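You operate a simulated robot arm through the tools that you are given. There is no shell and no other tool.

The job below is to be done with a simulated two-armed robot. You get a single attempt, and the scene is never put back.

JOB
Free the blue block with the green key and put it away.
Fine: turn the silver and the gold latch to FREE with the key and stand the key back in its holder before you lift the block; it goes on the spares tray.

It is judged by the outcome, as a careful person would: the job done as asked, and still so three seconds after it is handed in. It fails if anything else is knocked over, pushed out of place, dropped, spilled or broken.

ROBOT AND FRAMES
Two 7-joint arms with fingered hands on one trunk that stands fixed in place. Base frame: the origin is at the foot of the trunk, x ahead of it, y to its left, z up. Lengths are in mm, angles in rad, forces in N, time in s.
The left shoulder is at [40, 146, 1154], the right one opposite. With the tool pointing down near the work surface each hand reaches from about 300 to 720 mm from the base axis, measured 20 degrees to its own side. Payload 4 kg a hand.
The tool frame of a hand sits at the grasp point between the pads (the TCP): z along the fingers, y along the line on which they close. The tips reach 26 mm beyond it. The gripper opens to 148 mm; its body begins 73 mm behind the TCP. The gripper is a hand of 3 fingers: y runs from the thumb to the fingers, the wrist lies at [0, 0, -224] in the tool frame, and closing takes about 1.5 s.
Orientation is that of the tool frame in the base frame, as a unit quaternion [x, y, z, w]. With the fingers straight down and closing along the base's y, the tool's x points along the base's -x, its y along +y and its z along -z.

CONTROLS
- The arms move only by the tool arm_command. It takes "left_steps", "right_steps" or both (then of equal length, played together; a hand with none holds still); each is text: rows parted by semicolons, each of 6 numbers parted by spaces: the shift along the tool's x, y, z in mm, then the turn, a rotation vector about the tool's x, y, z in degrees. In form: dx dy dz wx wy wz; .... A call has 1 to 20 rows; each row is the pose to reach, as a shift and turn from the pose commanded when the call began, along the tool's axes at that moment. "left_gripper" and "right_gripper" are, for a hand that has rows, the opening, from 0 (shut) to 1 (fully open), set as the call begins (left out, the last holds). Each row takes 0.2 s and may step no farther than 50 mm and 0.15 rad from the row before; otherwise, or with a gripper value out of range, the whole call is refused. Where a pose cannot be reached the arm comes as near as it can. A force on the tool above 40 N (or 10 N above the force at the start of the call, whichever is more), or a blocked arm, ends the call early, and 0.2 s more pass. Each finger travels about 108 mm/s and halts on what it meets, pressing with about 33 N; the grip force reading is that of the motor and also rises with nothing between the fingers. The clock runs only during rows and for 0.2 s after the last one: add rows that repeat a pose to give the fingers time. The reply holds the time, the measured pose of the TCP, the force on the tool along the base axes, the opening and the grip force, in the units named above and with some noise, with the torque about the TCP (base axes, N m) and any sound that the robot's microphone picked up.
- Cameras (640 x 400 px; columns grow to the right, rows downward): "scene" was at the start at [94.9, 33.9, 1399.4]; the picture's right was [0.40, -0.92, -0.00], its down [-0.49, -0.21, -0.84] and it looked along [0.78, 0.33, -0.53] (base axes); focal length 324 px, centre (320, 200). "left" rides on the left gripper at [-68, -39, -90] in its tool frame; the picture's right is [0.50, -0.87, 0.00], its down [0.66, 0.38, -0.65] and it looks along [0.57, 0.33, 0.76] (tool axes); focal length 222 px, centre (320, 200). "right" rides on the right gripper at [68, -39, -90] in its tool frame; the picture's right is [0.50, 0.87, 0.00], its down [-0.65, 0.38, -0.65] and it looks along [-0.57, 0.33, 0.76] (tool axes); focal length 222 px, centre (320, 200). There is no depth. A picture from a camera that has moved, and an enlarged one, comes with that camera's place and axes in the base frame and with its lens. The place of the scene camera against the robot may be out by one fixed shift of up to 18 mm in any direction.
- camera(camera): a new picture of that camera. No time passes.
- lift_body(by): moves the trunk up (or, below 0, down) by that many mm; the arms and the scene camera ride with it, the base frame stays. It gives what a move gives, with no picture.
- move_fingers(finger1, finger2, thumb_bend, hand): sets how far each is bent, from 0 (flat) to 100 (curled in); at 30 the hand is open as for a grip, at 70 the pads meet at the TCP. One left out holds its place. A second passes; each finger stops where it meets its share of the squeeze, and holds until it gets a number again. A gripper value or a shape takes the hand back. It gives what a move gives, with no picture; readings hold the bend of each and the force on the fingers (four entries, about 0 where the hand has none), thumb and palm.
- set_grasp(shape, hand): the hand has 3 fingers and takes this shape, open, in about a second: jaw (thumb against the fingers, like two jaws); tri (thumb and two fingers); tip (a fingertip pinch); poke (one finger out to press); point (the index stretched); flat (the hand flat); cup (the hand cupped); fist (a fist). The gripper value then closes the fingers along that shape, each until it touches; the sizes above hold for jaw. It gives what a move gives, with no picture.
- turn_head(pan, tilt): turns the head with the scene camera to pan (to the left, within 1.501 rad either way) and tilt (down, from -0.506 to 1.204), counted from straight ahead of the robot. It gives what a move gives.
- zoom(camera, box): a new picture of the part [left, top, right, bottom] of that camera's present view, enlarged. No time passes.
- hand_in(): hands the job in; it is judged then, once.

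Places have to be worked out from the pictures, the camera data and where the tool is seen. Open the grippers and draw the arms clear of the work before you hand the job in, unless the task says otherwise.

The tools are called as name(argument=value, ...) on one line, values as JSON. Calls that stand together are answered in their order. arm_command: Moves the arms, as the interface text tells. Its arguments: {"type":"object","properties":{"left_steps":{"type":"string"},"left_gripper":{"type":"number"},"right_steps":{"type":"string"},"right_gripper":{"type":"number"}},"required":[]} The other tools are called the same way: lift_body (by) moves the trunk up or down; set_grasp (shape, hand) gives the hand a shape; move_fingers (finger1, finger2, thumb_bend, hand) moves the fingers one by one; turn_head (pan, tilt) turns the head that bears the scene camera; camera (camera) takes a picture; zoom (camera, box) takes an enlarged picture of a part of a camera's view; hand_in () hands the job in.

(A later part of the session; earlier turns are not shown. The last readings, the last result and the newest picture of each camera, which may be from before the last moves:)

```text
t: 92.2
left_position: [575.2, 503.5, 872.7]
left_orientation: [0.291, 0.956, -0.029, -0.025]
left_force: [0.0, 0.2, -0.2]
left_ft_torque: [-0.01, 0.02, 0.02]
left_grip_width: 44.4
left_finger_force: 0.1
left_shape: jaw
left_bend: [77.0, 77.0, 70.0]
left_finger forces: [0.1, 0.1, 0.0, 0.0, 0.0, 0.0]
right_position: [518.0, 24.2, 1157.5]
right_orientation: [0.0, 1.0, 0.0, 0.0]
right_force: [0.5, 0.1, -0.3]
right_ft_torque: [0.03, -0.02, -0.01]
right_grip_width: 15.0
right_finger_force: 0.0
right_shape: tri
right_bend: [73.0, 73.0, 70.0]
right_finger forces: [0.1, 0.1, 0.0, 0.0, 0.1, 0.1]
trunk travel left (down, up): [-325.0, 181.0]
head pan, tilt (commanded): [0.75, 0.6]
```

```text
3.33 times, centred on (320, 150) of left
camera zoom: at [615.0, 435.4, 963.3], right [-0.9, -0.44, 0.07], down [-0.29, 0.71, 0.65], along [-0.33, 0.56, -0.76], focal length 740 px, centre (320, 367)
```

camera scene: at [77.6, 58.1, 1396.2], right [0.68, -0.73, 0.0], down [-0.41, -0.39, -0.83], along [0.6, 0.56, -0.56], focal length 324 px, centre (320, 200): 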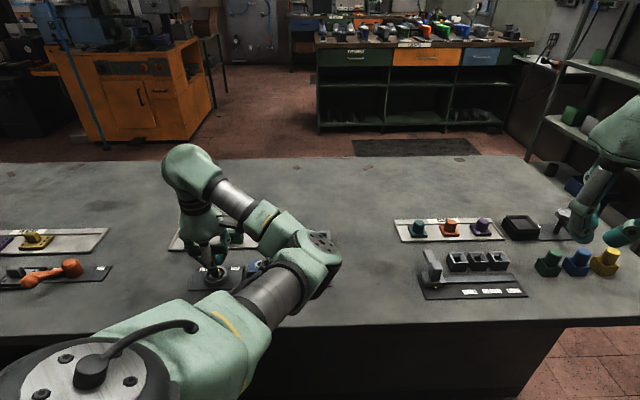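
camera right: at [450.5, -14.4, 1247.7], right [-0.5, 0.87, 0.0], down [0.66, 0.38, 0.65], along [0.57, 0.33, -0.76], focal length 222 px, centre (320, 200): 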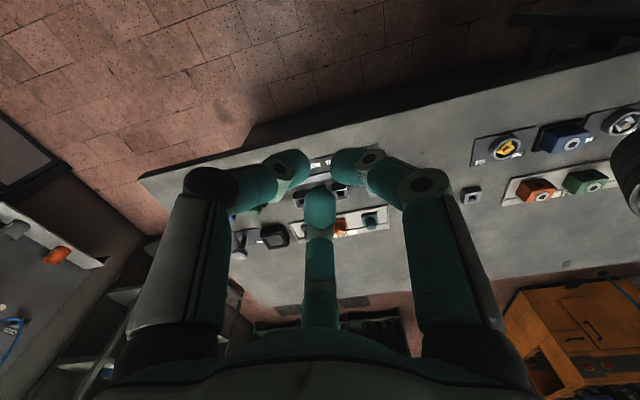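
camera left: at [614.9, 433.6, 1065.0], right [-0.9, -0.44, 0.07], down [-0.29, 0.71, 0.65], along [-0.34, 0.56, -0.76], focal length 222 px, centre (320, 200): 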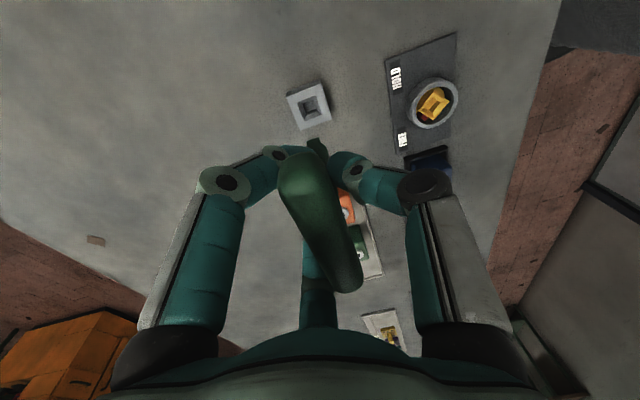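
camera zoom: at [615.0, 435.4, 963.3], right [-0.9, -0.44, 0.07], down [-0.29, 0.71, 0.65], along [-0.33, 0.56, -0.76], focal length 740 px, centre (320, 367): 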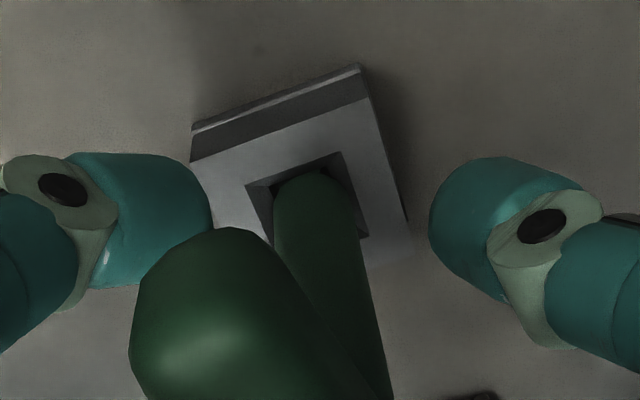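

The key stands on its own. I'll open fully and draw straight up, clear of the bar.

arm_command(left_steps="0 0 0 0 0 0; 0 0 0 0 0 0; 0 0 0 0 0 0; 0 0 0 0 0 0; 0 0 0 0 0 0", left_gripper=1.0)

camera(camera="left")

zoom(camera="right", box=[460, 160, 540, 240])

```text
t: 93.4
left_position: [574.1, 502.1, 872.3]
left_orientation: [0.292, 0.956, -0.028, -0.024]
left_force: [1.0, -0.1, 0.2]
left_ft_torque: [0.01, 0.0, 0.01]
left_grip_width: 147.8
left_finger_force: 0.0
left_shape: jaw
left_bend: [30.0, 30.0, 30.0]
left_finger forces: [0.0, 0.0, 0.0, 0.1, 0.1, 0.1]
right_position: [517.6, 25.1, 1156.7]
right_orientation: [0.0, 1.0, 0.001, -0.001]
right_force: [0.6, 0.6, -0.2]
right_ft_torque: [-0.04, 0.01, 0.03]
right_grip_width: 15.2
right_finger_force: 0.0
right_shape: tri
right_bend: [73.0, 73.0, 70.0]
right_finger forces: [0.1, 0.0, 0.0, 0.0, 0.0, 0.1]
trunk travel left (down, up): [-325.0, 181.0]
head pan, tilt (commanded): [0.75, 0.6]
```

```text
taken
camera left: at [615.0, 435.5, 963.2], right [-0.9, -0.44, 0.07], down [-0.29, 0.71, 0.65], along [-0.33, 0.56, -0.76], focal length 222 px, centre (320, 200)
```

left: 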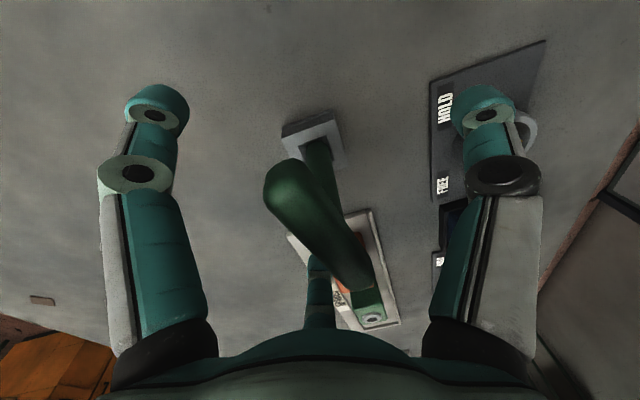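

```text
5.00 times, centred on (500, 200) of right
camera zoom: at [450.4, -14.7, 1247.8], right [-0.5, 0.87, 0.0], down [0.66, 0.38, 0.65], along [0.57, 0.33, -0.76], focal length 1111 px, centre (-580, 200)
```

zoom: 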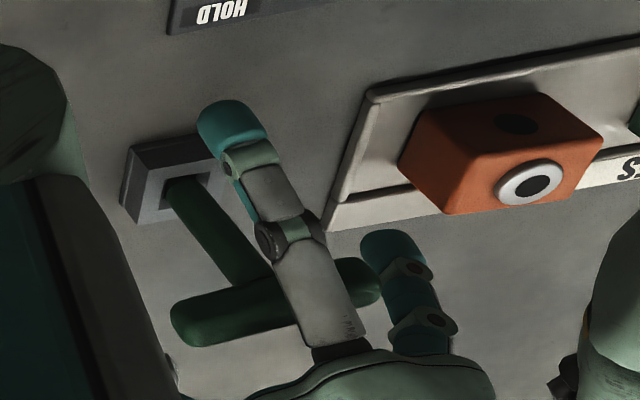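

The fingers are clear on all sides. I'll lift straight up in base z by 180 mm.

arm_command(left_steps="0.6 -1.4 -20 0 0 0; 1.2 -2.8 -40 0 0 0; 2 -4.9 -70 0 0 0; 3.2 -7.6 -110 0 0 0; 4.3 -10.4 -150 0 0 0; 5.2 -12.5 -180 0 0 0; 5.2 -12.5 -180 0 0 0")

arm_command(left_steps="0 0 0 -2 -0.9 0; 0 0 0 -4 -1.7 0; 0 0 0 -4 -1.7 0")

camera(camera="left")

zoom(camera="right", box=[440, 90, 600, 250])

```text
t: 95.0
left_position: [574.9, 506.4, 1052.2]
left_orientation: [0.293, 0.955, -0.029, -0.024]
left_force: [-0.1, -0.3, 0.0]
left_ft_torque: [-0.03, -0.02, -0.02]
left_grip_width: 147.9
left_finger_force: 0.1
left_shape: jaw
left_bend: [30.0, 30.0, 30.0]
left_finger forces: [0.0, 0.1, 0.0, 0.0, 0.1, 0.0]
right_position: [518.9, 23.7, 1156.6]
right_orientation: [0.001, 1.0, 0.0, 0.0]
right_force: [-0.5, 0.3, 1.2]
right_ft_torque: [0.0, -0.02, -0.01]
right_grip_width: 14.9
right_finger_force: 0.1
right_shape: tri
right_bend: [73.0, 73.0, 70.0]
right_finger forces: [0.1, 0.1, 0.0, 0.1, 0.0, 0.0]
trunk travel left (down, up): [-325.0, 181.0]
head pan, tilt (commanded): [0.75, 0.6]
```

```text
t: 95.8
left_position: [574.2, 504.1, 1051.4]
left_orientation: [0.292, 0.956, 0.001, 0.0]
left_force: [-0.9, 0.5, -0.2]
left_ft_torque: [0.03, 0.01, 0.0]
left_grip_width: 148.0
left_finger_force: 0.2
left_shape: jaw
left_bend: [30.0, 30.0, 30.0]
left_finger forces: [0.0, 0.0, 0.0, 0.0, 0.1, 0.0]
right_position: [519.2, 24.6, 1157.7]
right_orientation: [0.0, 1.0, 0.0, 0.001]
right_force: [-0.2, -0.4, -1.1]
right_ft_torque: [0.02, 0.02, 0.0]
right_grip_width: 15.2
right_finger_force: 0.1
right_shape: tri
right_bend: [73.0, 73.0, 70.0]
right_finger forces: [0.1, 0.0, 0.0, 0.0, 0.0, 0.1]
trunk travel left (down, up): [-325.0, 181.0]
head pan, tilt (commanded): [0.75, 0.6]
```

```text
taken
camera left: at [609.2, 433.5, 1142.5], right [-0.9, -0.44, 0.0], down [-0.33, 0.68, 0.65], along [-0.29, 0.59, -0.76], focal length 222 px, centre (320, 200)
```

left: 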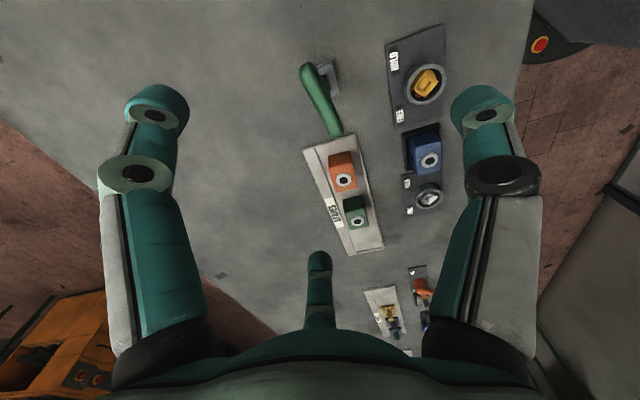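

```text
2.50 times, centred on (520, 170) of right
camera zoom: at [450.2, -14.5, 1247.8], right [-0.5, 0.87, 0.0], down [0.66, 0.38, 0.65], along [0.57, 0.33, -0.76], focal length 555 px, centre (-180, 275)
```

zoom: 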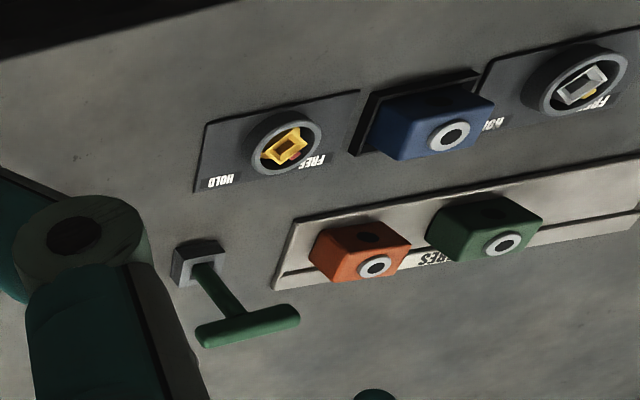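

The key stands in its holder again. I'll zoom in to verify the key and both pointers.

zoom(camera="left", box=[380, 20, 470, 220])

zoom(camera="left", box=[280, 40, 370, 140])

camera(camera="scene")

```text
2.00 times, centred on (425, 120) of left
camera zoom: at [609.2, 433.5, 1142.5], right [-0.9, -0.44, 0.0], down [-0.33, 0.68, 0.65], along [-0.29, 0.59, -0.76], focal length 444 px, centre (110, 360)
```

zoom: 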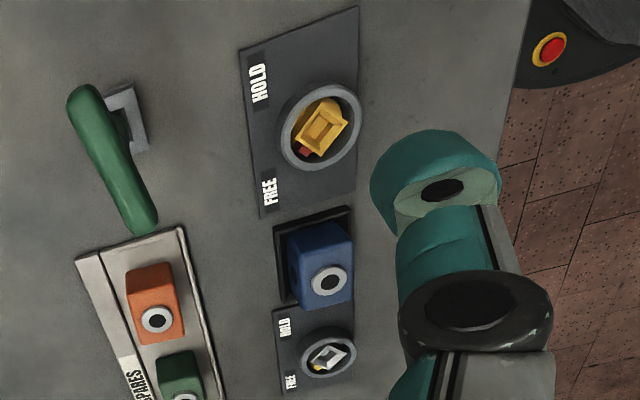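

```text
4.00 times, centred on (325, 90) of left
camera zoom: at [609.2, 433.5, 1142.5], right [-0.9, -0.44, 0.0], down [-0.33, 0.68, 0.65], along [-0.29, 0.59, -0.76], focal length 888 px, centre (300, 640)
```

zoom: 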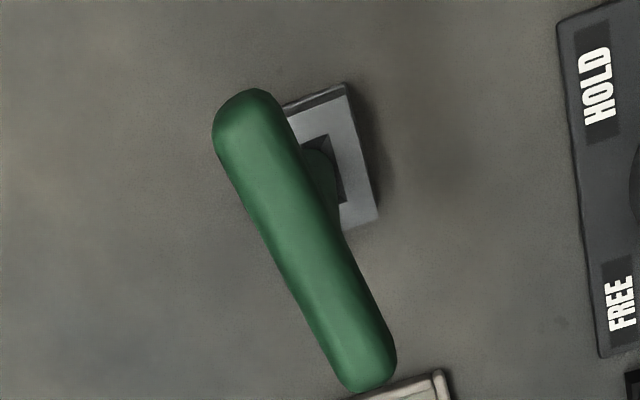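

```text
taken
camera scene: at [77.2, 59.1, 1396.2], right [0.68, -0.73, 0.0], down [-0.41, -0.39, -0.82], along [0.6, 0.56, -0.57], focal length 324 px, centre (320, 200)
```

scene: 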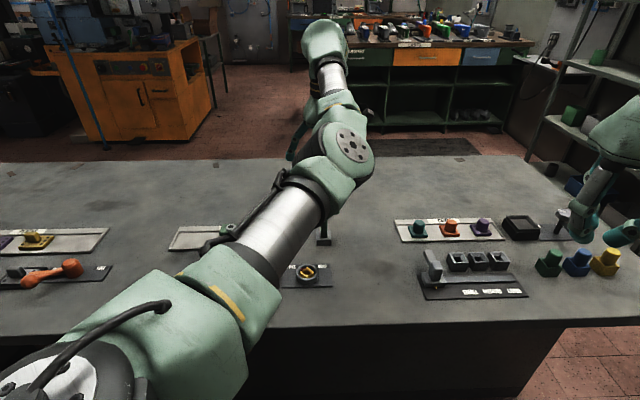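

Both pointers face FREE and the key stands upright, so the block is next. The free tray spot beyond the green block is far out, so I'll test my reach there with the empty hand held high.

arm_command(left_steps="41 8.7 0 0 0 0; 82 17.4 0 0 0 0; 123 26.1 0 0 0 0; 164 34.8 0 0 0 0; 205 43.4 0 0 0 0; 246 52.1 0 0 0 0; 287 60.8 0 0 0 0; 328 69.5 0 0 0 0; 328 69.5 0 0 0 0")

camera(camera="left")

camera(camera="scene")

```text
t: 97.8
left_position: [339.7, 744.6, 1050.5]
left_orientation: [0.293, 0.956, 0.001, -0.002]
left_force: [-0.7, -0.1, -0.6]
left_ft_torque: [0.0, 0.02, 0.01]
left_grip_width: 148.0
left_finger_force: 0.0
left_shape: jaw
left_bend: [30.0, 30.0, 30.0]
left_finger forces: [0.0, 0.1, 0.0, 0.0, 0.0, 0.1]
right_position: [518.2, 23.9, 1157.0]
right_orientation: [0.0, 1.0, 0.001, -0.001]
right_force: [0.0, 0.1, -0.8]
right_ft_torque: [0.01, 0.02, 0.01]
right_grip_width: 15.3
right_finger_force: 0.1
right_shape: tri
right_bend: [73.0, 73.0, 70.0]
right_finger forces: [0.0, 0.1, 0.0, 0.0, 0.0, 0.0]
trunk travel left (down, up): [-325.0, 181.0]
head pan, tilt (commanded): [0.75, 0.6]
```

```text
taken
camera left: at [374.7, 674.1, 1140.1], right [-0.9, -0.44, 0.0], down [-0.33, 0.68, 0.66], along [-0.29, 0.59, -0.76], focal length 222 px, centre (320, 200)
```

left: 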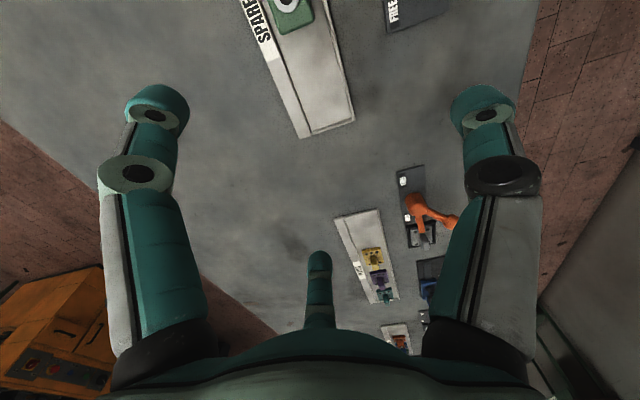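

```text
taken
camera scene: at [78.1, 58.1, 1396.2], right [0.68, -0.73, 0.0], down [-0.41, -0.39, -0.82], along [0.6, 0.56, -0.57], focal length 324 px, centre (320, 200)
```

scene: 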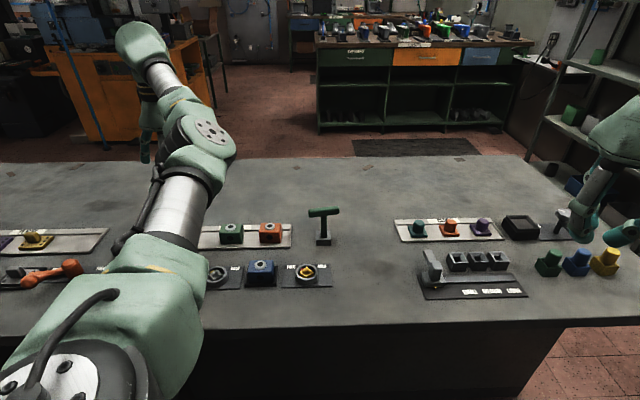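

The tray spot is within reach with the hand vertical, and the scene camera now has a clear view. I'll zoom in on the key, latches, block and tray.

zoom(camera="scene", box=[190, 190, 350, 300])

zoom(camera="scene", box=[230, 250, 290, 295])

zoom(camera="left", box=[220, 0, 380, 160])

zoom(camera="scene", box=[295, 195, 355, 255])

```text
3.64 times, centred on (270, 245) of scene
camera zoom: at [78.1, 58.1, 1396.2], right [0.68, -0.73, 0.0], down [-0.41, -0.39, -0.82], along [0.6, 0.56, -0.57], focal length 1178 px, centre (502, 36)
```

zoom: 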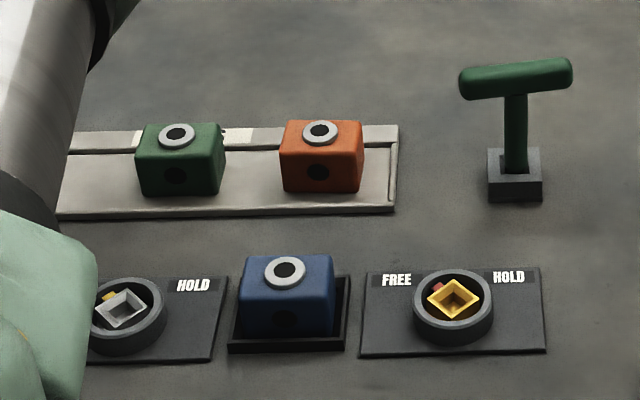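

```text
8.89 times, centred on (260, 272) of scene
camera zoom: at [78.1, 58.1, 1396.2], right [0.68, -0.73, 0.0], down [-0.41, -0.39, -0.82], along [0.6, 0.56, -0.57], focal length 2880 px, centre (853, -444)
```

zoom: 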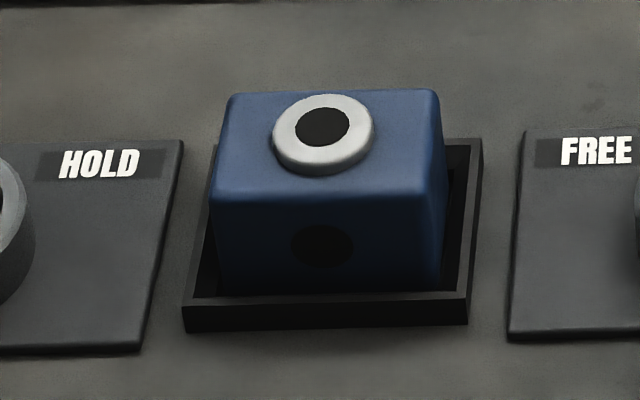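

```text
2.50 times, centred on (300, 80) of left
camera zoom: at [374.7, 674.1, 1140.1], right [-0.9, -0.44, 0.0], down [-0.33, 0.68, 0.66], along [-0.29, 0.59, -0.76], focal length 555 px, centre (370, 500)
```

zoom: 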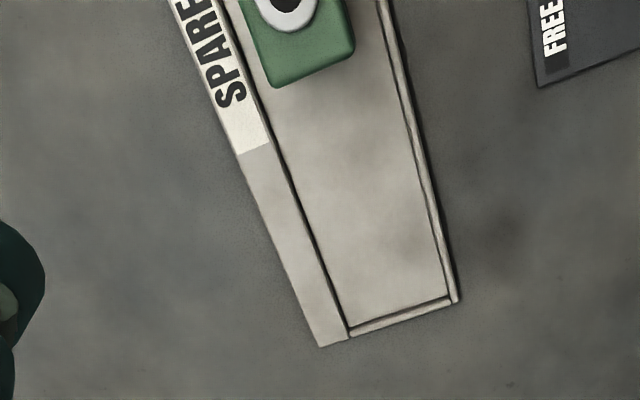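

```text
6.67 times, centred on (325, 225) of scene
camera zoom: at [78.1, 58.1, 1396.2], right [0.68, -0.73, 0.0], down [-0.41, -0.39, -0.82], along [0.6, 0.56, -0.57], focal length 2160 px, centre (287, 33)
```

zoom: 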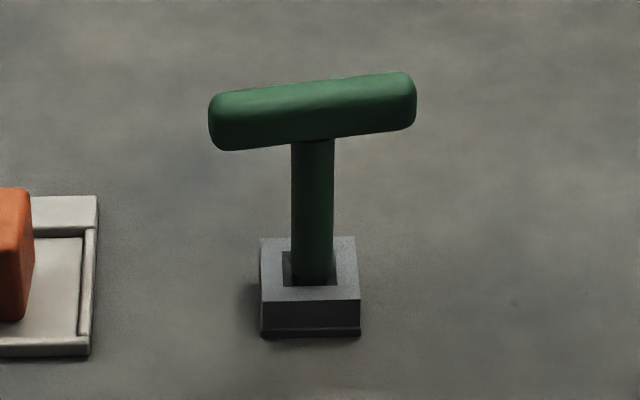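

Everything is in order: key upright, both latches at FREE, and the tray has a free end beyond the green block. The block is about 60 × 40 mm, centred near (377.5, 519.5), so I'll move over it at yaw −45°.

arm_command(left_steps="-26.4 -26.7 0 0 0 2; -52.9 -53.3 0 0 0 4; -79.3 -80 0 0 0 6; -105.7 -106.6 0 0 0 8; -132.2 -133.3 0 0 0 10; -158.6 -159.9 0 0 0 11; -158.6 -159.9 0 0 0 11", left_gripper=0.72)

camera(camera="left")

zoom(camera="left", box=[250, 20, 390, 150])

```text
t: 99.4
left_position: [384.8, 523.2, 1049.0]
left_orientation: [0.383, 0.924, 0.0, 0.0]
left_force: [0.3, 0.1, 0.0]
left_ft_torque: [0.01, 0.01, 0.0]
left_grip_width: 106.9
left_finger_force: 0.0
left_shape: jaw
left_bend: [27.0, 27.0, 59.0]
left_finger forces: [0.0, 0.0, 0.1, 0.0, 0.1, 0.0]
right_position: [518.3, 25.5, 1156.8]
right_orientation: [-0.001, 1.0, 0.0, 0.0]
right_force: [-0.5, 0.2, 0.4]
right_ft_torque: [-0.03, 0.03, -0.04]
right_grip_width: 14.9
right_finger_force: 0.0
right_shape: tri
right_bend: [73.0, 73.0, 70.0]
right_finger forces: [0.0, 0.1, 0.0, 0.0, 0.0, 0.0]
trunk travel left (down, up): [-325.0, 181.0]
head pan, tilt (commanded): [0.75, 0.6]
```

```text
taken
camera left: at [405.1, 447.1, 1140.1], right [-0.97, -0.26, 0.0], down [-0.2, 0.73, 0.65], along [-0.17, 0.63, -0.76], focal length 222 px, centre (320, 200)
```

left: 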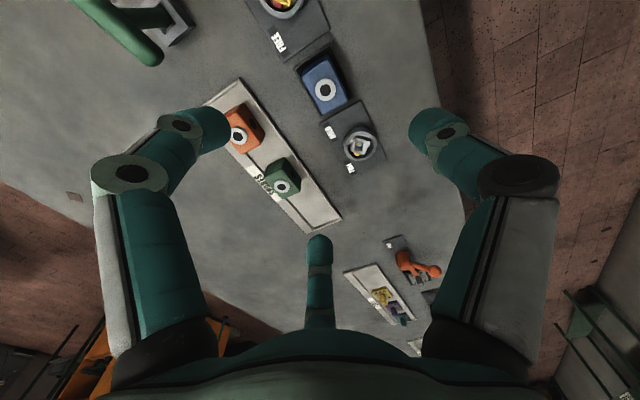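

```text
3.08 times, centred on (320, 85) of left
camera zoom: at [405.1, 447.1, 1140.1], right [-0.97, -0.26, 0.0], down [-0.2, 0.73, 0.65], along [-0.17, 0.63, -0.76], focal length 684 px, centre (320, 554)
```

zoom: 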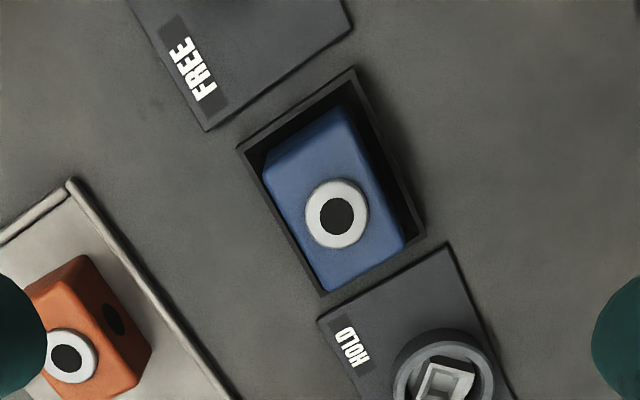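

Block and recess are centred near (378.3, 520.1). I'll centre the hand along the block and come down to z ≈ 900 with the fingers 107 mm open.

arm_command(left_steps="2.5 0 30 0 0 0; 2.5 0 65 0 0 0; 2.5 0 100 0 0 0; 2.5 0 130 0 0 0; 2.5 0 150 0 0 0; 2.5 0 150 0 0 0")

camera(camera="left")

zoom(camera="scene", box=[180, 190, 340, 300])

```text
t: 100.8
left_position: [381.1, 524.4, 902.7]
left_orientation: [0.383, 0.924, 0.002, 0.0]
left_force: [-0.1, 0.1, -0.2]
left_ft_torque: [-0.03, 0.01, -0.01]
left_grip_width: 107.0
left_finger_force: 0.1
left_shape: jaw
left_bend: [27.0, 27.0, 59.0]
left_finger forces: [0.0, 0.0, 0.0, 0.0, 0.1, 0.0]
right_position: [518.5, 24.6, 1157.5]
right_orientation: [0.0, 1.0, 0.001, 0.001]
right_force: [0.1, 0.3, -0.3]
right_ft_torque: [0.01, 0.0, -0.01]
right_grip_width: 15.0
right_finger_force: 0.2
right_shape: tri
right_bend: [73.0, 73.0, 70.0]
right_finger forces: [0.0, 0.0, 0.1, 0.0, 0.0, 0.0]
trunk travel left (down, up): [-325.0, 181.0]
head pan, tilt (commanded): [0.75, 0.6]
```

```text
taken
camera left: at [402.4, 448.4, 993.5], right [-0.97, -0.26, 0.0], down [-0.2, 0.73, 0.65], along [-0.17, 0.63, -0.76], focal length 222 px, centre (320, 200)
```

left: 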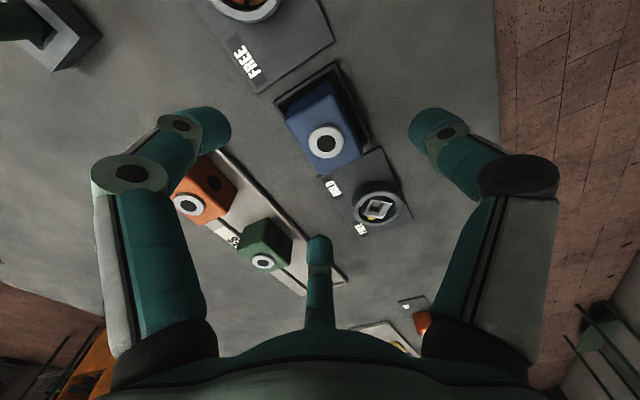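

```text
3.64 times, centred on (260, 245) of scene
camera zoom: at [77.3, 58.6, 1396.2], right [0.68, -0.73, 0.0], down [-0.41, -0.39, -0.82], along [0.6, 0.56, -0.57], focal length 1178 px, centre (538, 36)
```

zoom: 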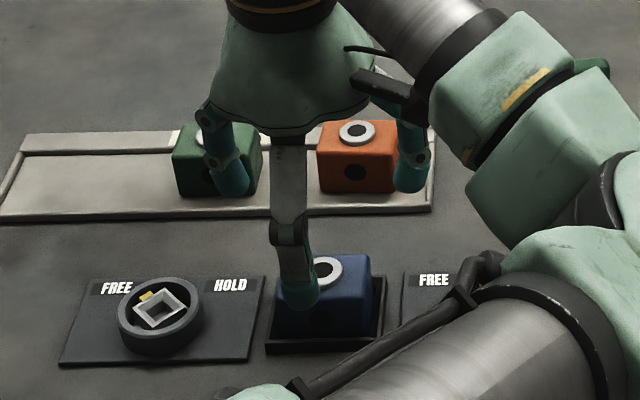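

The ring sits within a pixel of where it should be for a centred block. I'll come down to z ≈ 845, watching the force.

arm_command(left_steps="0 0 15 0 0 0; 0 0 30 0 0 0; 0 0 42 0 0 0; 0 0 52 0 0 0; 0 0 58 0 0 0; 0 0 58 0 0 0")

camera(camera="left")

zoom(camera="scene", box=[200, 210, 320, 300])

```text
t: 102.2
left_position: [381.8, 522.5, 842.7]
left_orientation: [0.383, 0.924, 0.001, 0.001]
left_force: [-0.4, 0.0, 0.7]
left_ft_torque: [0.01, 0.04, -0.01]
left_grip_width: 107.0
left_finger_force: 0.0
left_shape: jaw
left_bend: [27.0, 27.0, 59.0]
left_finger forces: [0.0, 0.0, 0.0, 0.0, 0.0, 0.1]
right_position: [518.5, 24.9, 1156.2]
right_orientation: [0.0, 1.0, 0.0, 0.0]
right_force: [0.3, 0.7, 0.6]
right_ft_torque: [-0.01, 0.0, 0.04]
right_grip_width: 15.2
right_finger_force: 0.0
right_shape: tri
right_bend: [73.0, 73.0, 70.0]
right_finger forces: [0.1, 0.1, 0.1, 0.0, 0.0, 0.0]
trunk travel left (down, up): [-325.0, 181.0]
head pan, tilt (commanded): [0.75, 0.6]
```

```text
taken
camera left: at [402.4, 446.8, 933.8], right [-0.97, -0.26, 0.0], down [-0.2, 0.73, 0.65], along [-0.17, 0.63, -0.76], focal length 222 px, centre (320, 200)
```

left: 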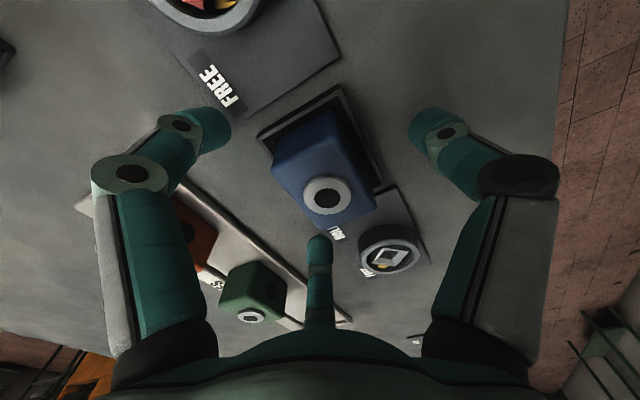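

```text
4.44 times, centred on (260, 255) of scene
camera zoom: at [77.3, 58.8, 1396.2], right [0.68, -0.73, 0.0], down [-0.41, -0.39, -0.82], along [0.6, 0.56, -0.57], focal length 1440 px, centre (587, -44)
```

zoom: 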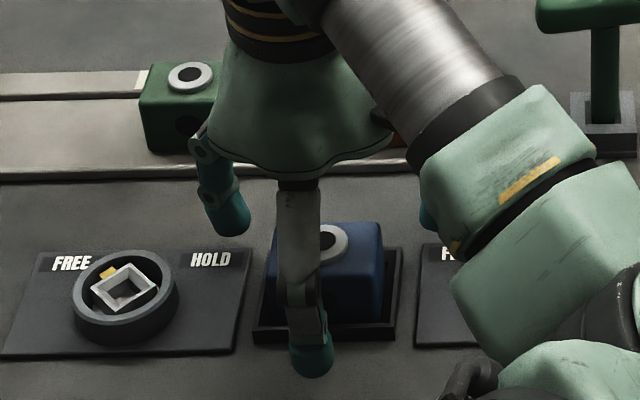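

Hand in place, with a clear gap all round the block. I'll close gently, first to just before contact.

arm_command(left_steps="0 0 0 0 0 0; 0 0 0 0 0 0; 0 0 0 0 0 0", left_gripper=0.49)

camera(camera="left")

```text
t: 103.0
left_position: [381.2, 522.9, 843.5]
left_orientation: [0.383, 0.924, 0.001, 0.0]
left_force: [-0.4, -0.2, 0.0]
left_ft_torque: [-0.01, 0.02, 0.03]
left_grip_width: 73.0
left_finger_force: 0.1
left_shape: jaw
left_bend: [37.0, 37.0, 70.0]
left_finger forces: [0.0, 0.1, 0.0, 0.0, 0.0, 0.1]
right_position: [518.0, 24.0, 1157.1]
right_orientation: [0.0, 1.0, 0.0, 0.0]
right_force: [-0.2, -0.8, -0.2]
right_ft_torque: [-0.04, -0.03, -0.01]
right_grip_width: 15.0
right_finger_force: 0.1
right_shape: tri
right_bend: [73.0, 73.0, 70.0]
right_finger forces: [0.0, 0.0, 0.0, 0.1, 0.0, 0.0]
trunk travel left (down, up): [-325.0, 181.0]
head pan, tilt (commanded): [0.75, 0.6]
```

```text
taken
camera left: at [402.3, 446.9, 933.9], right [-0.97, -0.26, 0.0], down [-0.2, 0.73, 0.65], along [-0.17, 0.63, -0.76], focal length 222 px, centre (320, 200)
```

left: 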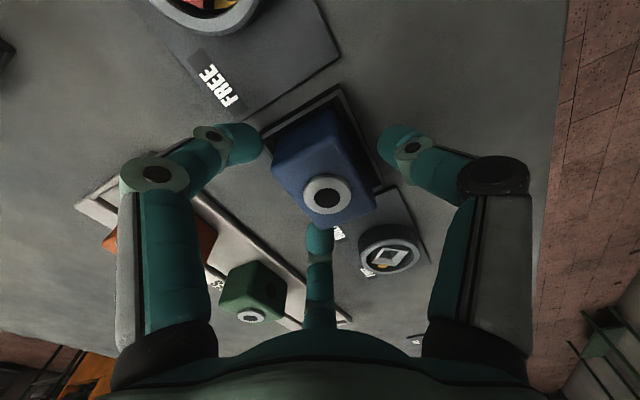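

The fingers bracket the block evenly. I'll close fully onto it.

arm_command(left_steps="0 0 0 0 0 0; 0 0 0 0 0 0; 0 0 0 0 0 0; 0 0 0 0 0 0; 0 0 0 0 0 0; 0 0 0 0 0 0", left_gripper=0.0)

camera(camera="left")

zoom(camera="scene", box=[200, 210, 320, 300])

```text
t: 104.4
left_position: [383.9, 521.8, 844.1]
left_orientation: [0.383, 0.924, 0.001, 0.001]
left_force: [4.9, -3.4, 0.2]
left_ft_torque: [-0.25, -0.09, -0.24]
left_grip_width: 44.6
left_finger_force: 33.3
left_shape: jaw
left_bend: [77.0, 80.0, 70.0]
left_finger forces: [31.2, 19.7, 0.0, 0.0, 34.6, 0.0]
right_position: [518.4, 22.8, 1156.8]
right_orientation: [0.0, 1.0, 0.001, -0.001]
right_force: [-0.9, 0.4, 0.3]
right_ft_torque: [0.0, 0.01, 0.02]
right_grip_width: 15.0
right_finger_force: 0.0
right_shape: tri
right_bend: [73.0, 73.0, 70.0]
right_finger forces: [0.0, 0.0, 0.0, 0.1, 0.0, 0.1]
trunk travel left (down, up): [-325.0, 181.0]
head pan, tilt (commanded): [0.75, 0.6]
```

```text
taken
camera left: at [403.3, 446.1, 933.8], right [-0.97, -0.26, 0.0], down [-0.2, 0.73, 0.65], along [-0.17, 0.63, -0.76], focal length 222 px, centre (320, 200)
```

left: 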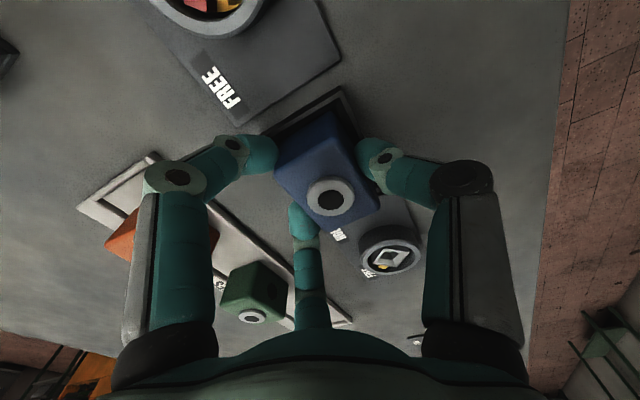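

```text
4.44 times, centred on (260, 255) of scene
camera zoom: at [78.3, 58.3, 1396.2], right [0.68, -0.73, 0.0], down [-0.41, -0.39, -0.82], along [0.6, 0.56, -0.57], focal length 1440 px, centre (587, -44)
```

zoom: 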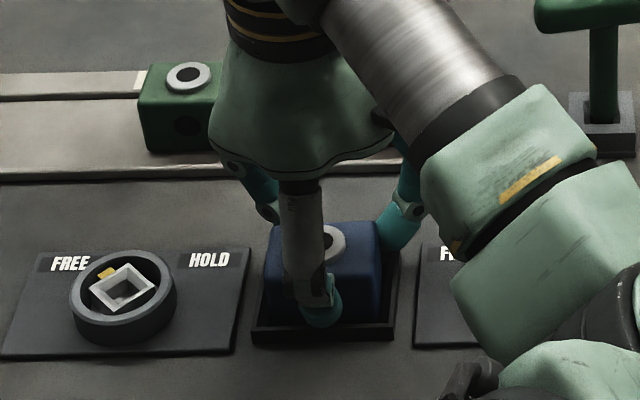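

Finger 2 slid round a corner and the grip is uneven (31/20/35 N), so I'll let go. The better hold is with the long sides pinched and one finger at the end, so I'll open, rise and turn to yaw −15°.

arm_command(left_steps="0 0 0 0 0 0; 0 0 0 0 0 0; 0 0 0 0 0 0; 0 0 0 0 0 0; 0 0 0 0 0 0", left_gripper=0.72)

arm_command(left_steps="0 0 -20 0 0 0; 0 0 -45 0 0 0; 0 0 -70 0 0 0; 0 0 -90 0 0 0; 0 0 -90 0 0 -8; 0 0 -90 0 0 -16; 0 0 -90 0 0 -24; 0 0 -90 0 0 -30; 0 0 -90 0 0 -30")

camera(camera="left")

zoom(camera="scene", box=[200, 210, 320, 300])

```text
t: 105.6
left_position: [382.3, 522.8, 843.5]
left_orientation: [0.382, 0.924, 0.0, 0.001]
left_force: [0.1, 0.3, -0.9]
left_ft_torque: [0.01, -0.01, -0.01]
left_grip_width: 106.5
left_finger_force: 0.0
left_shape: jaw
left_bend: [28.0, 28.0, 75.0]
left_finger forces: [0.1, 0.1, 0.0, 0.1, 0.0, 0.0]
right_position: [518.2, 24.4, 1156.8]
right_orientation: [0.0, 1.0, 0.001, 0.0]
right_force: [0.3, 0.4, -0.5]
right_ft_torque: [-0.02, 0.01, -0.02]
right_grip_width: 15.2
right_finger_force: 0.0
right_shape: tri
right_bend: [73.0, 73.0, 70.0]
right_finger forces: [0.1, 0.0, 0.0, 0.0, 0.0, 0.0]
trunk travel left (down, up): [-325.0, 181.0]
head pan, tilt (commanded): [0.75, 0.6]
```

```text
t: 107.6
left_position: [380.2, 523.6, 934.2]
left_orientation: [0.13, 0.992, 0.001, 0.0]
left_force: [0.2, 0.2, 0.4]
left_ft_torque: [0.01, -0.01, 0.03]
left_grip_width: 106.4
left_finger_force: 0.0
left_shape: jaw
left_bend: [28.0, 28.0, 75.0]
left_finger forces: [0.0, 0.0, 0.1, 0.0, 0.0, 0.0]
right_position: [518.9, 25.6, 1156.1]
right_orientation: [0.0, 1.0, 0.001, 0.0]
right_force: [0.4, 0.1, -0.3]
right_ft_torque: [0.0, 0.01, 0.01]
right_grip_width: 15.4
right_finger_force: 0.0
right_shape: tri
right_bend: [73.0, 73.0, 70.0]
right_finger forces: [0.1, 0.1, 0.1, 0.0, 0.1, 0.0]
trunk travel left (down, up): [-325.0, 181.0]
head pan, tilt (commanded): [0.75, 0.6]
```

```text
taken
camera left: at [437.1, 467.7, 1024.2], right [-0.71, -0.71, 0.0], down [-0.54, 0.53, 0.65], along [-0.46, 0.46, -0.76], focal length 222 px, centre (320, 200)
```

left: 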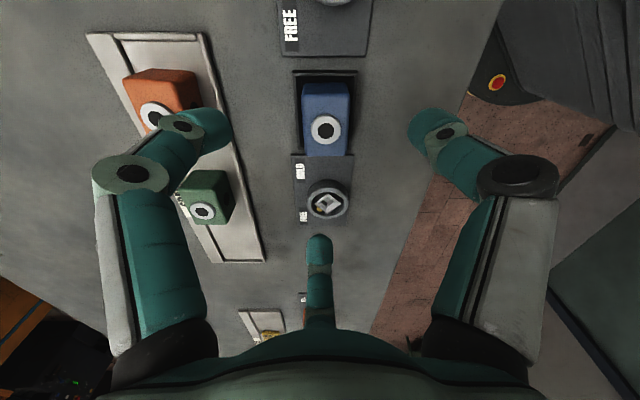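

```text
4.44 times, centred on (260, 255) of scene
camera zoom: at [77.3, 58.8, 1396.2], right [0.68, -0.73, 0.0], down [-0.41, -0.39, -0.82], along [0.6, 0.56, -0.57], focal length 1440 px, centre (587, -44)
```

zoom: 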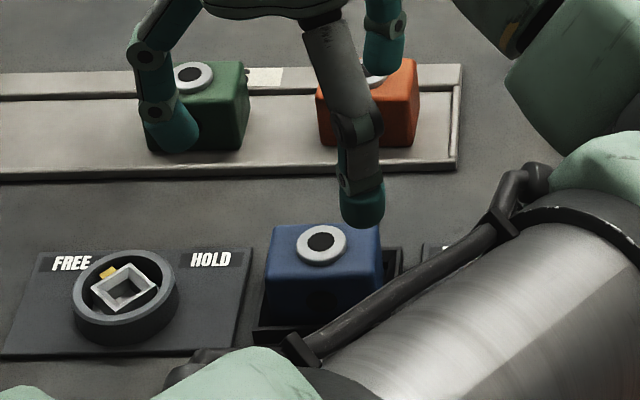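

The view now lines up with the block's long axis, and the block has slid a little towards silver inside its recess. I'll zoom in to locate it.

zoom(camera="left", box=[270, 55, 390, 175])

```text
3.33 times, centred on (330, 115) of left
camera zoom: at [437.1, 467.7, 1024.2], right [-0.71, -0.71, 0.0], down [-0.54, 0.53, 0.65], along [-0.46, 0.46, -0.76], focal length 740 px, centre (287, 483)
```

zoom: 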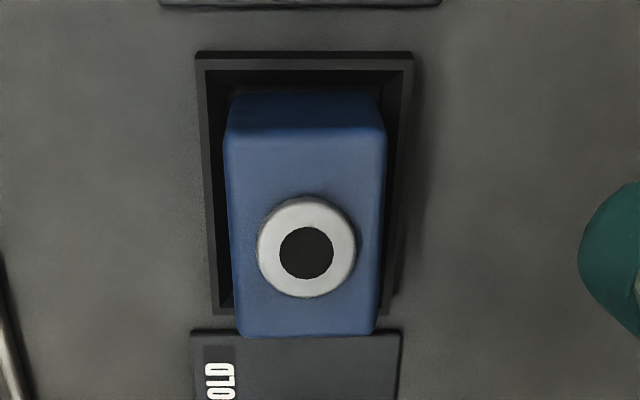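

The block centre is (378.4, 519.1). I'll put the hand centre 6 mm towards silver, narrow the opening to about 84 mm to stay clear of the collar, and descend.

arm_command(left_steps="6.8 -1.5 0 0 0 0; 6.8 -1.5 0 0 0 0; 6.8 -1.5 20 0 0 0; 6.8 -1.5 40 0 0 0; 6.8 -1.5 50 0 0 0; 6.8 -1.5 50 0 0 0", left_gripper=0.57)

camera(camera="left")

zoom(camera="scene", box=[200, 210, 320, 300])

```text
t: 109.0
left_position: [373.0, 523.9, 884.6]
left_orientation: [0.13, 0.991, 0.001, 0.0]
left_force: [0.6, -0.5, 0.4]
left_ft_torque: [0.0, 0.04, 0.01]
left_grip_width: 84.8
left_finger_force: 0.1
left_shape: jaw
left_bend: [33.0, 33.0, 70.0]
left_finger forces: [0.0, 0.1, 0.0, 0.0, 0.0, 0.0]
right_position: [518.1, 24.5, 1156.9]
right_orientation: [0.0, 1.0, 0.001, -0.001]
right_force: [0.0, 0.1, 0.7]
right_ft_torque: [-0.02, -0.03, -0.01]
right_grip_width: 15.1
right_finger_force: 0.0
right_shape: tri
right_bend: [73.0, 73.0, 70.0]
right_finger forces: [0.0, 0.0, 0.0, 0.1, 0.0, 0.0]
trunk travel left (down, up): [-325.0, 181.0]
head pan, tilt (commanded): [0.75, 0.6]
```

```text
taken
camera left: at [429.1, 468.0, 975.2], right [-0.71, -0.71, 0.0], down [-0.54, 0.53, 0.65], along [-0.46, 0.46, -0.76], focal length 222 px, centre (320, 200)
```

left: 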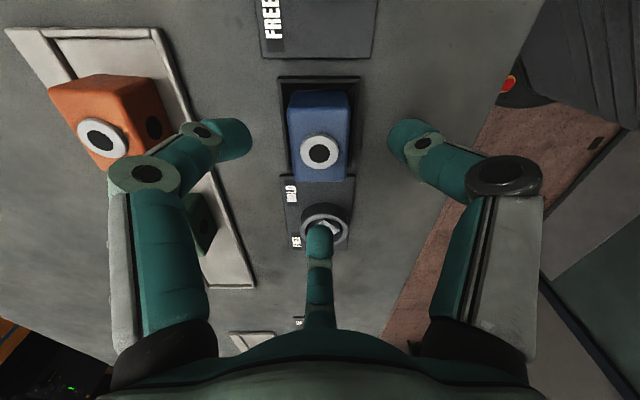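

```text
4.44 times, centred on (260, 255) of scene
camera zoom: at [77.3, 58.8, 1396.2], right [0.68, -0.73, 0.0], down [-0.41, -0.39, -0.82], along [0.6, 0.56, -0.57], focal length 1440 px, centre (587, -44)
```

zoom: 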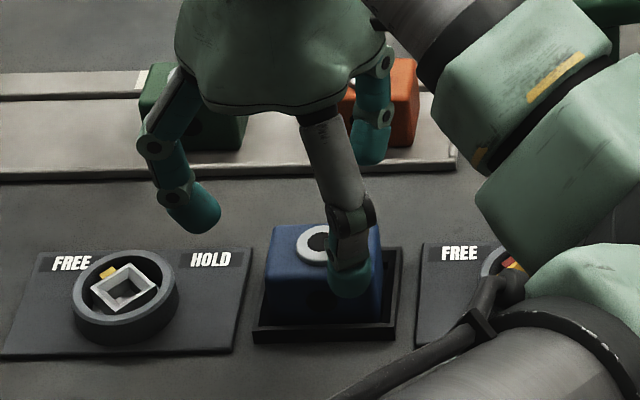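

The fingers stand evenly to both sides of the block. I'll descend the last 40 mm.

arm_command(left_steps="0 0 12 0 0 0; 0 0 24 0 0 0; 0 0 34 0 0 0; 0 0 40 0 0 0; 0 0 40 0 0 0")

camera(camera="left")

zoom(camera="scene", box=[200, 210, 320, 300])

```text
t: 110.2
left_position: [375.3, 521.6, 845.3]
left_orientation: [0.13, 0.991, 0.001, 0.0]
left_force: [-0.1, 0.2, 0.5]
left_ft_torque: [0.01, -0.01, -0.01]
left_grip_width: 85.0
left_finger_force: 0.0
left_shape: jaw
left_bend: [33.0, 33.0, 70.0]
left_finger forces: [0.1, 0.0, 0.0, 0.0, 0.0, 0.1]
right_position: [518.3, 23.8, 1157.8]
right_orientation: [0.0, 1.0, 0.001, 0.0]
right_force: [0.0, -0.8, 0.2]
right_ft_torque: [0.02, 0.0, -0.03]
right_grip_width: 15.0
right_finger_force: 0.1
right_shape: tri
right_bend: [73.0, 73.0, 70.0]
right_finger forces: [0.0, 0.0, 0.0, 0.1, 0.0, 0.0]
trunk travel left (down, up): [-325.0, 181.0]
head pan, tilt (commanded): [0.75, 0.6]
```

```text
taken
camera left: at [429.9, 466.7, 935.0], right [-0.71, -0.71, 0.0], down [-0.54, 0.53, 0.65], along [-0.46, 0.46, -0.76], focal length 222 px, centre (320, 200)
```

left: 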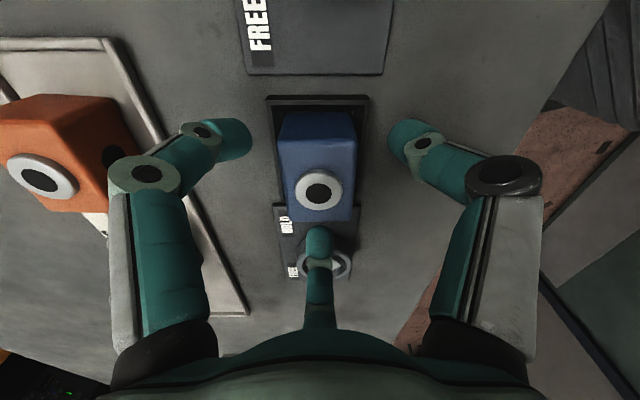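

```text
4.44 times, centred on (260, 255) of scene
camera zoom: at [77.3, 58.8, 1396.2], right [0.68, -0.73, 0.0], down [-0.41, -0.39, -0.82], along [0.6, 0.56, -0.57], focal length 1440 px, centre (587, -44)
```

zoom: 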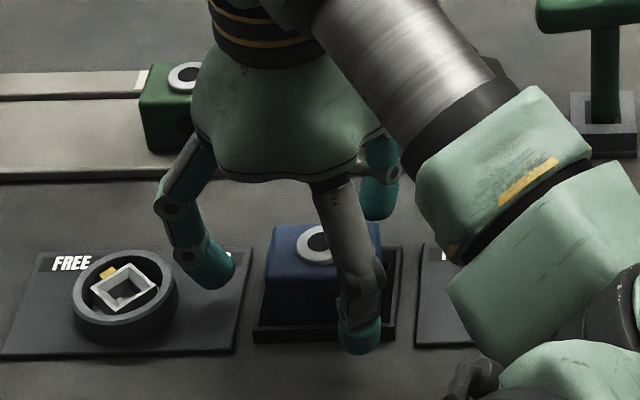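

All is symmetric. I'll close to a 30 mm target so the end finger cannot drive the block far.

arm_command(left_steps="0 0 0 0 0 0; 0 0 0 0 0 0; 0 0 0 0 0 0; 0 0 0 0 0 0; 0 0 0 0 0 0; 0 0 0 0 0 0; 0 0 0 0 0 0", left_gripper=0.2)

camera(camera="left")

zoom(camera="scene", box=[200, 210, 320, 300])

```text
t: 111.8
left_position: [373.6, 521.8, 845.2]
left_orientation: [0.131, 0.991, 0.0, 0.0]
left_force: [0.1, 0.2, 0.5]
left_ft_torque: [0.01, 0.04, 0.01]
left_grip_width: 40.2
left_finger_force: 33.2
left_shape: jaw
left_bend: [77.0, 77.0, 70.0]
left_finger forces: [26.0, 29.0, 0.1, 0.1, 26.7, 0.0]
right_position: [518.2, 25.4, 1157.3]
right_orientation: [0.001, 1.0, 0.0, -0.001]
right_force: [0.8, 0.5, -0.2]
right_ft_torque: [0.01, 0.01, 0.02]
right_grip_width: 15.1
right_finger_force: 0.1
right_shape: tri
right_bend: [73.0, 73.0, 70.0]
right_finger forces: [0.0, 0.0, 0.0, 0.0, 0.0, 0.0]
trunk travel left (down, up): [-325.0, 181.0]
head pan, tilt (commanded): [0.75, 0.6]
```

```text
taken
camera left: at [429.9, 466.9, 934.9], right [-0.71, -0.71, 0.0], down [-0.54, 0.53, 0.65], along [-0.46, 0.46, -0.76], focal length 222 px, centre (320, 200)
```

left: 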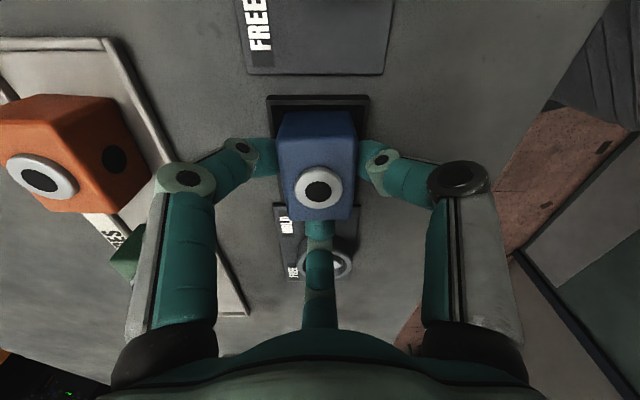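

```text
4.44 times, centred on (260, 255) of scene
camera zoom: at [77.5, 59.1, 1396.2], right [0.68, -0.73, 0.0], down [-0.41, -0.39, -0.82], along [0.6, 0.56, -0.57], focal length 1440 px, centre (587, -44)
```

zoom: 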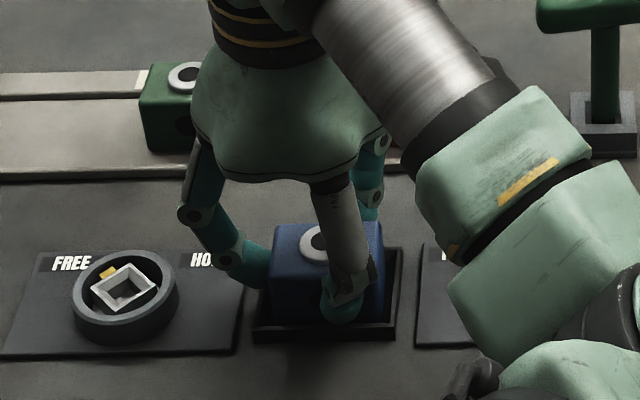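

The grip is balanced (26/29/27 N) with no side load. I'll lift a few millimetres and check that the block is really free.

arm_command(left_steps="0 0 -1.5 0 0 0; 0 0 -3 0 0 0; 0 0 -5 0 0 0; 0 0 -7 0 0 0; 0 0 -7 0 0 0")

zoom(camera="scene", box=[200, 210, 320, 300])

```text
t: 113.0
left_position: [375.3, 523.2, 851.0]
left_orientation: [0.131, 0.991, 0.0, 0.0]
left_force: [-0.4, -0.1, -2.5]
left_ft_torque: [0.05, 0.03, 0.04]
left_grip_width: 40.3
left_finger_force: 32.5
left_shape: jaw
left_bend: [77.0, 77.0, 70.0]
left_finger forces: [26.1, 29.1, 0.0, 0.0, 26.8, 0.0]
right_position: [519.4, 25.2, 1156.7]
right_orientation: [0.0, 1.0, 0.0, -0.002]
right_force: [-0.5, 0.5, 0.3]
right_ft_torque: [0.01, -0.01, -0.01]
right_grip_width: 15.0
right_finger_force: 0.1
right_shape: tri
right_bend: [73.0, 73.0, 70.0]
right_finger forces: [0.1, 0.0, 0.0, 0.1, 0.0, 0.0]
trunk travel left (down, up): [-325.0, 181.0]
head pan, tilt (commanded): [0.75, 0.6]
```

```text
4.44 times, centred on (260, 255) of scene
camera zoom: at [77.5, 59.1, 1396.2], right [0.68, -0.73, 0.0], down [-0.41, -0.39, -0.82], along [0.6, 0.56, -0.57], focal length 1440 px, centre (587, -44)
```

zoom: 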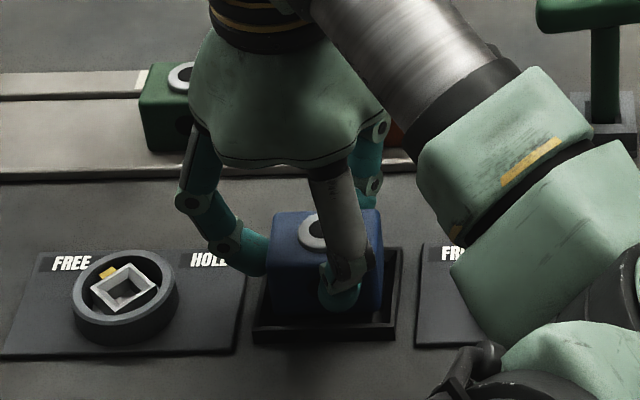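

The block lifts freely, with just its weight of about 2.5 N. I'll raise it well clear.

arm_command(left_steps="0 0 -10 0 0 0; 0 0 -25 0 0 0; 0 0 -45 0 0 0; 0 0 -70 0 0 0; 0 0 -95 0 0 0; 0 0 -110 0 0 0; 0 0 -110 0 0 0")

camera(camera="left")

zoom(camera="scene", box=[180, 170, 340, 300])

```text
t: 114.6
left_position: [374.8, 523.3, 960.8]
left_orientation: [0.13, 0.992, 0.0, 0.0]
left_force: [0.5, 0.9, -3.1]
left_ft_torque: [0.04, 0.02, 0.0]
left_grip_width: 40.3
left_finger_force: 33.1
left_shape: jaw
left_bend: [77.0, 77.0, 70.0]
left_finger forces: [25.8, 29.0, 0.0, 0.0, 26.7, 0.0]
right_position: [517.9, 25.4, 1156.3]
right_orientation: [0.0, 1.0, 0.0, -0.001]
right_force: [-0.7, 0.0, 0.3]
right_ft_torque: [0.03, 0.0, -0.01]
right_grip_width: 15.0
right_finger_force: 0.1
right_shape: tri
right_bend: [73.0, 73.0, 70.0]
right_finger forces: [0.1, 0.0, 0.0, 0.0, 0.0, 0.1]
trunk travel left (down, up): [-325.0, 181.0]
head pan, tilt (commanded): [0.75, 0.6]
```

```text
taken
camera left: at [430.8, 468.3, 1051.7], right [-0.71, -0.71, 0.0], down [-0.54, 0.53, 0.65], along [-0.46, 0.46, -0.76], focal length 222 px, centre (320, 200)
```

left: 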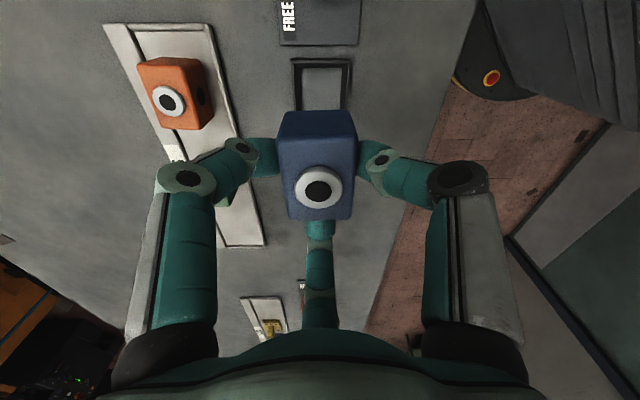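

```text
3.08 times, centred on (260, 235) of scene
camera zoom: at [77.6, 59.2, 1396.2], right [0.68, -0.73, 0.0], down [-0.41, -0.39, -0.82], along [0.6, 0.56, -0.57], focal length 997 px, centre (505, 92)
```

zoom: 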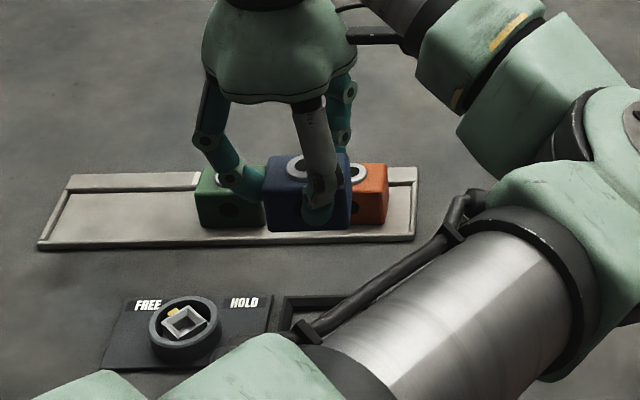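

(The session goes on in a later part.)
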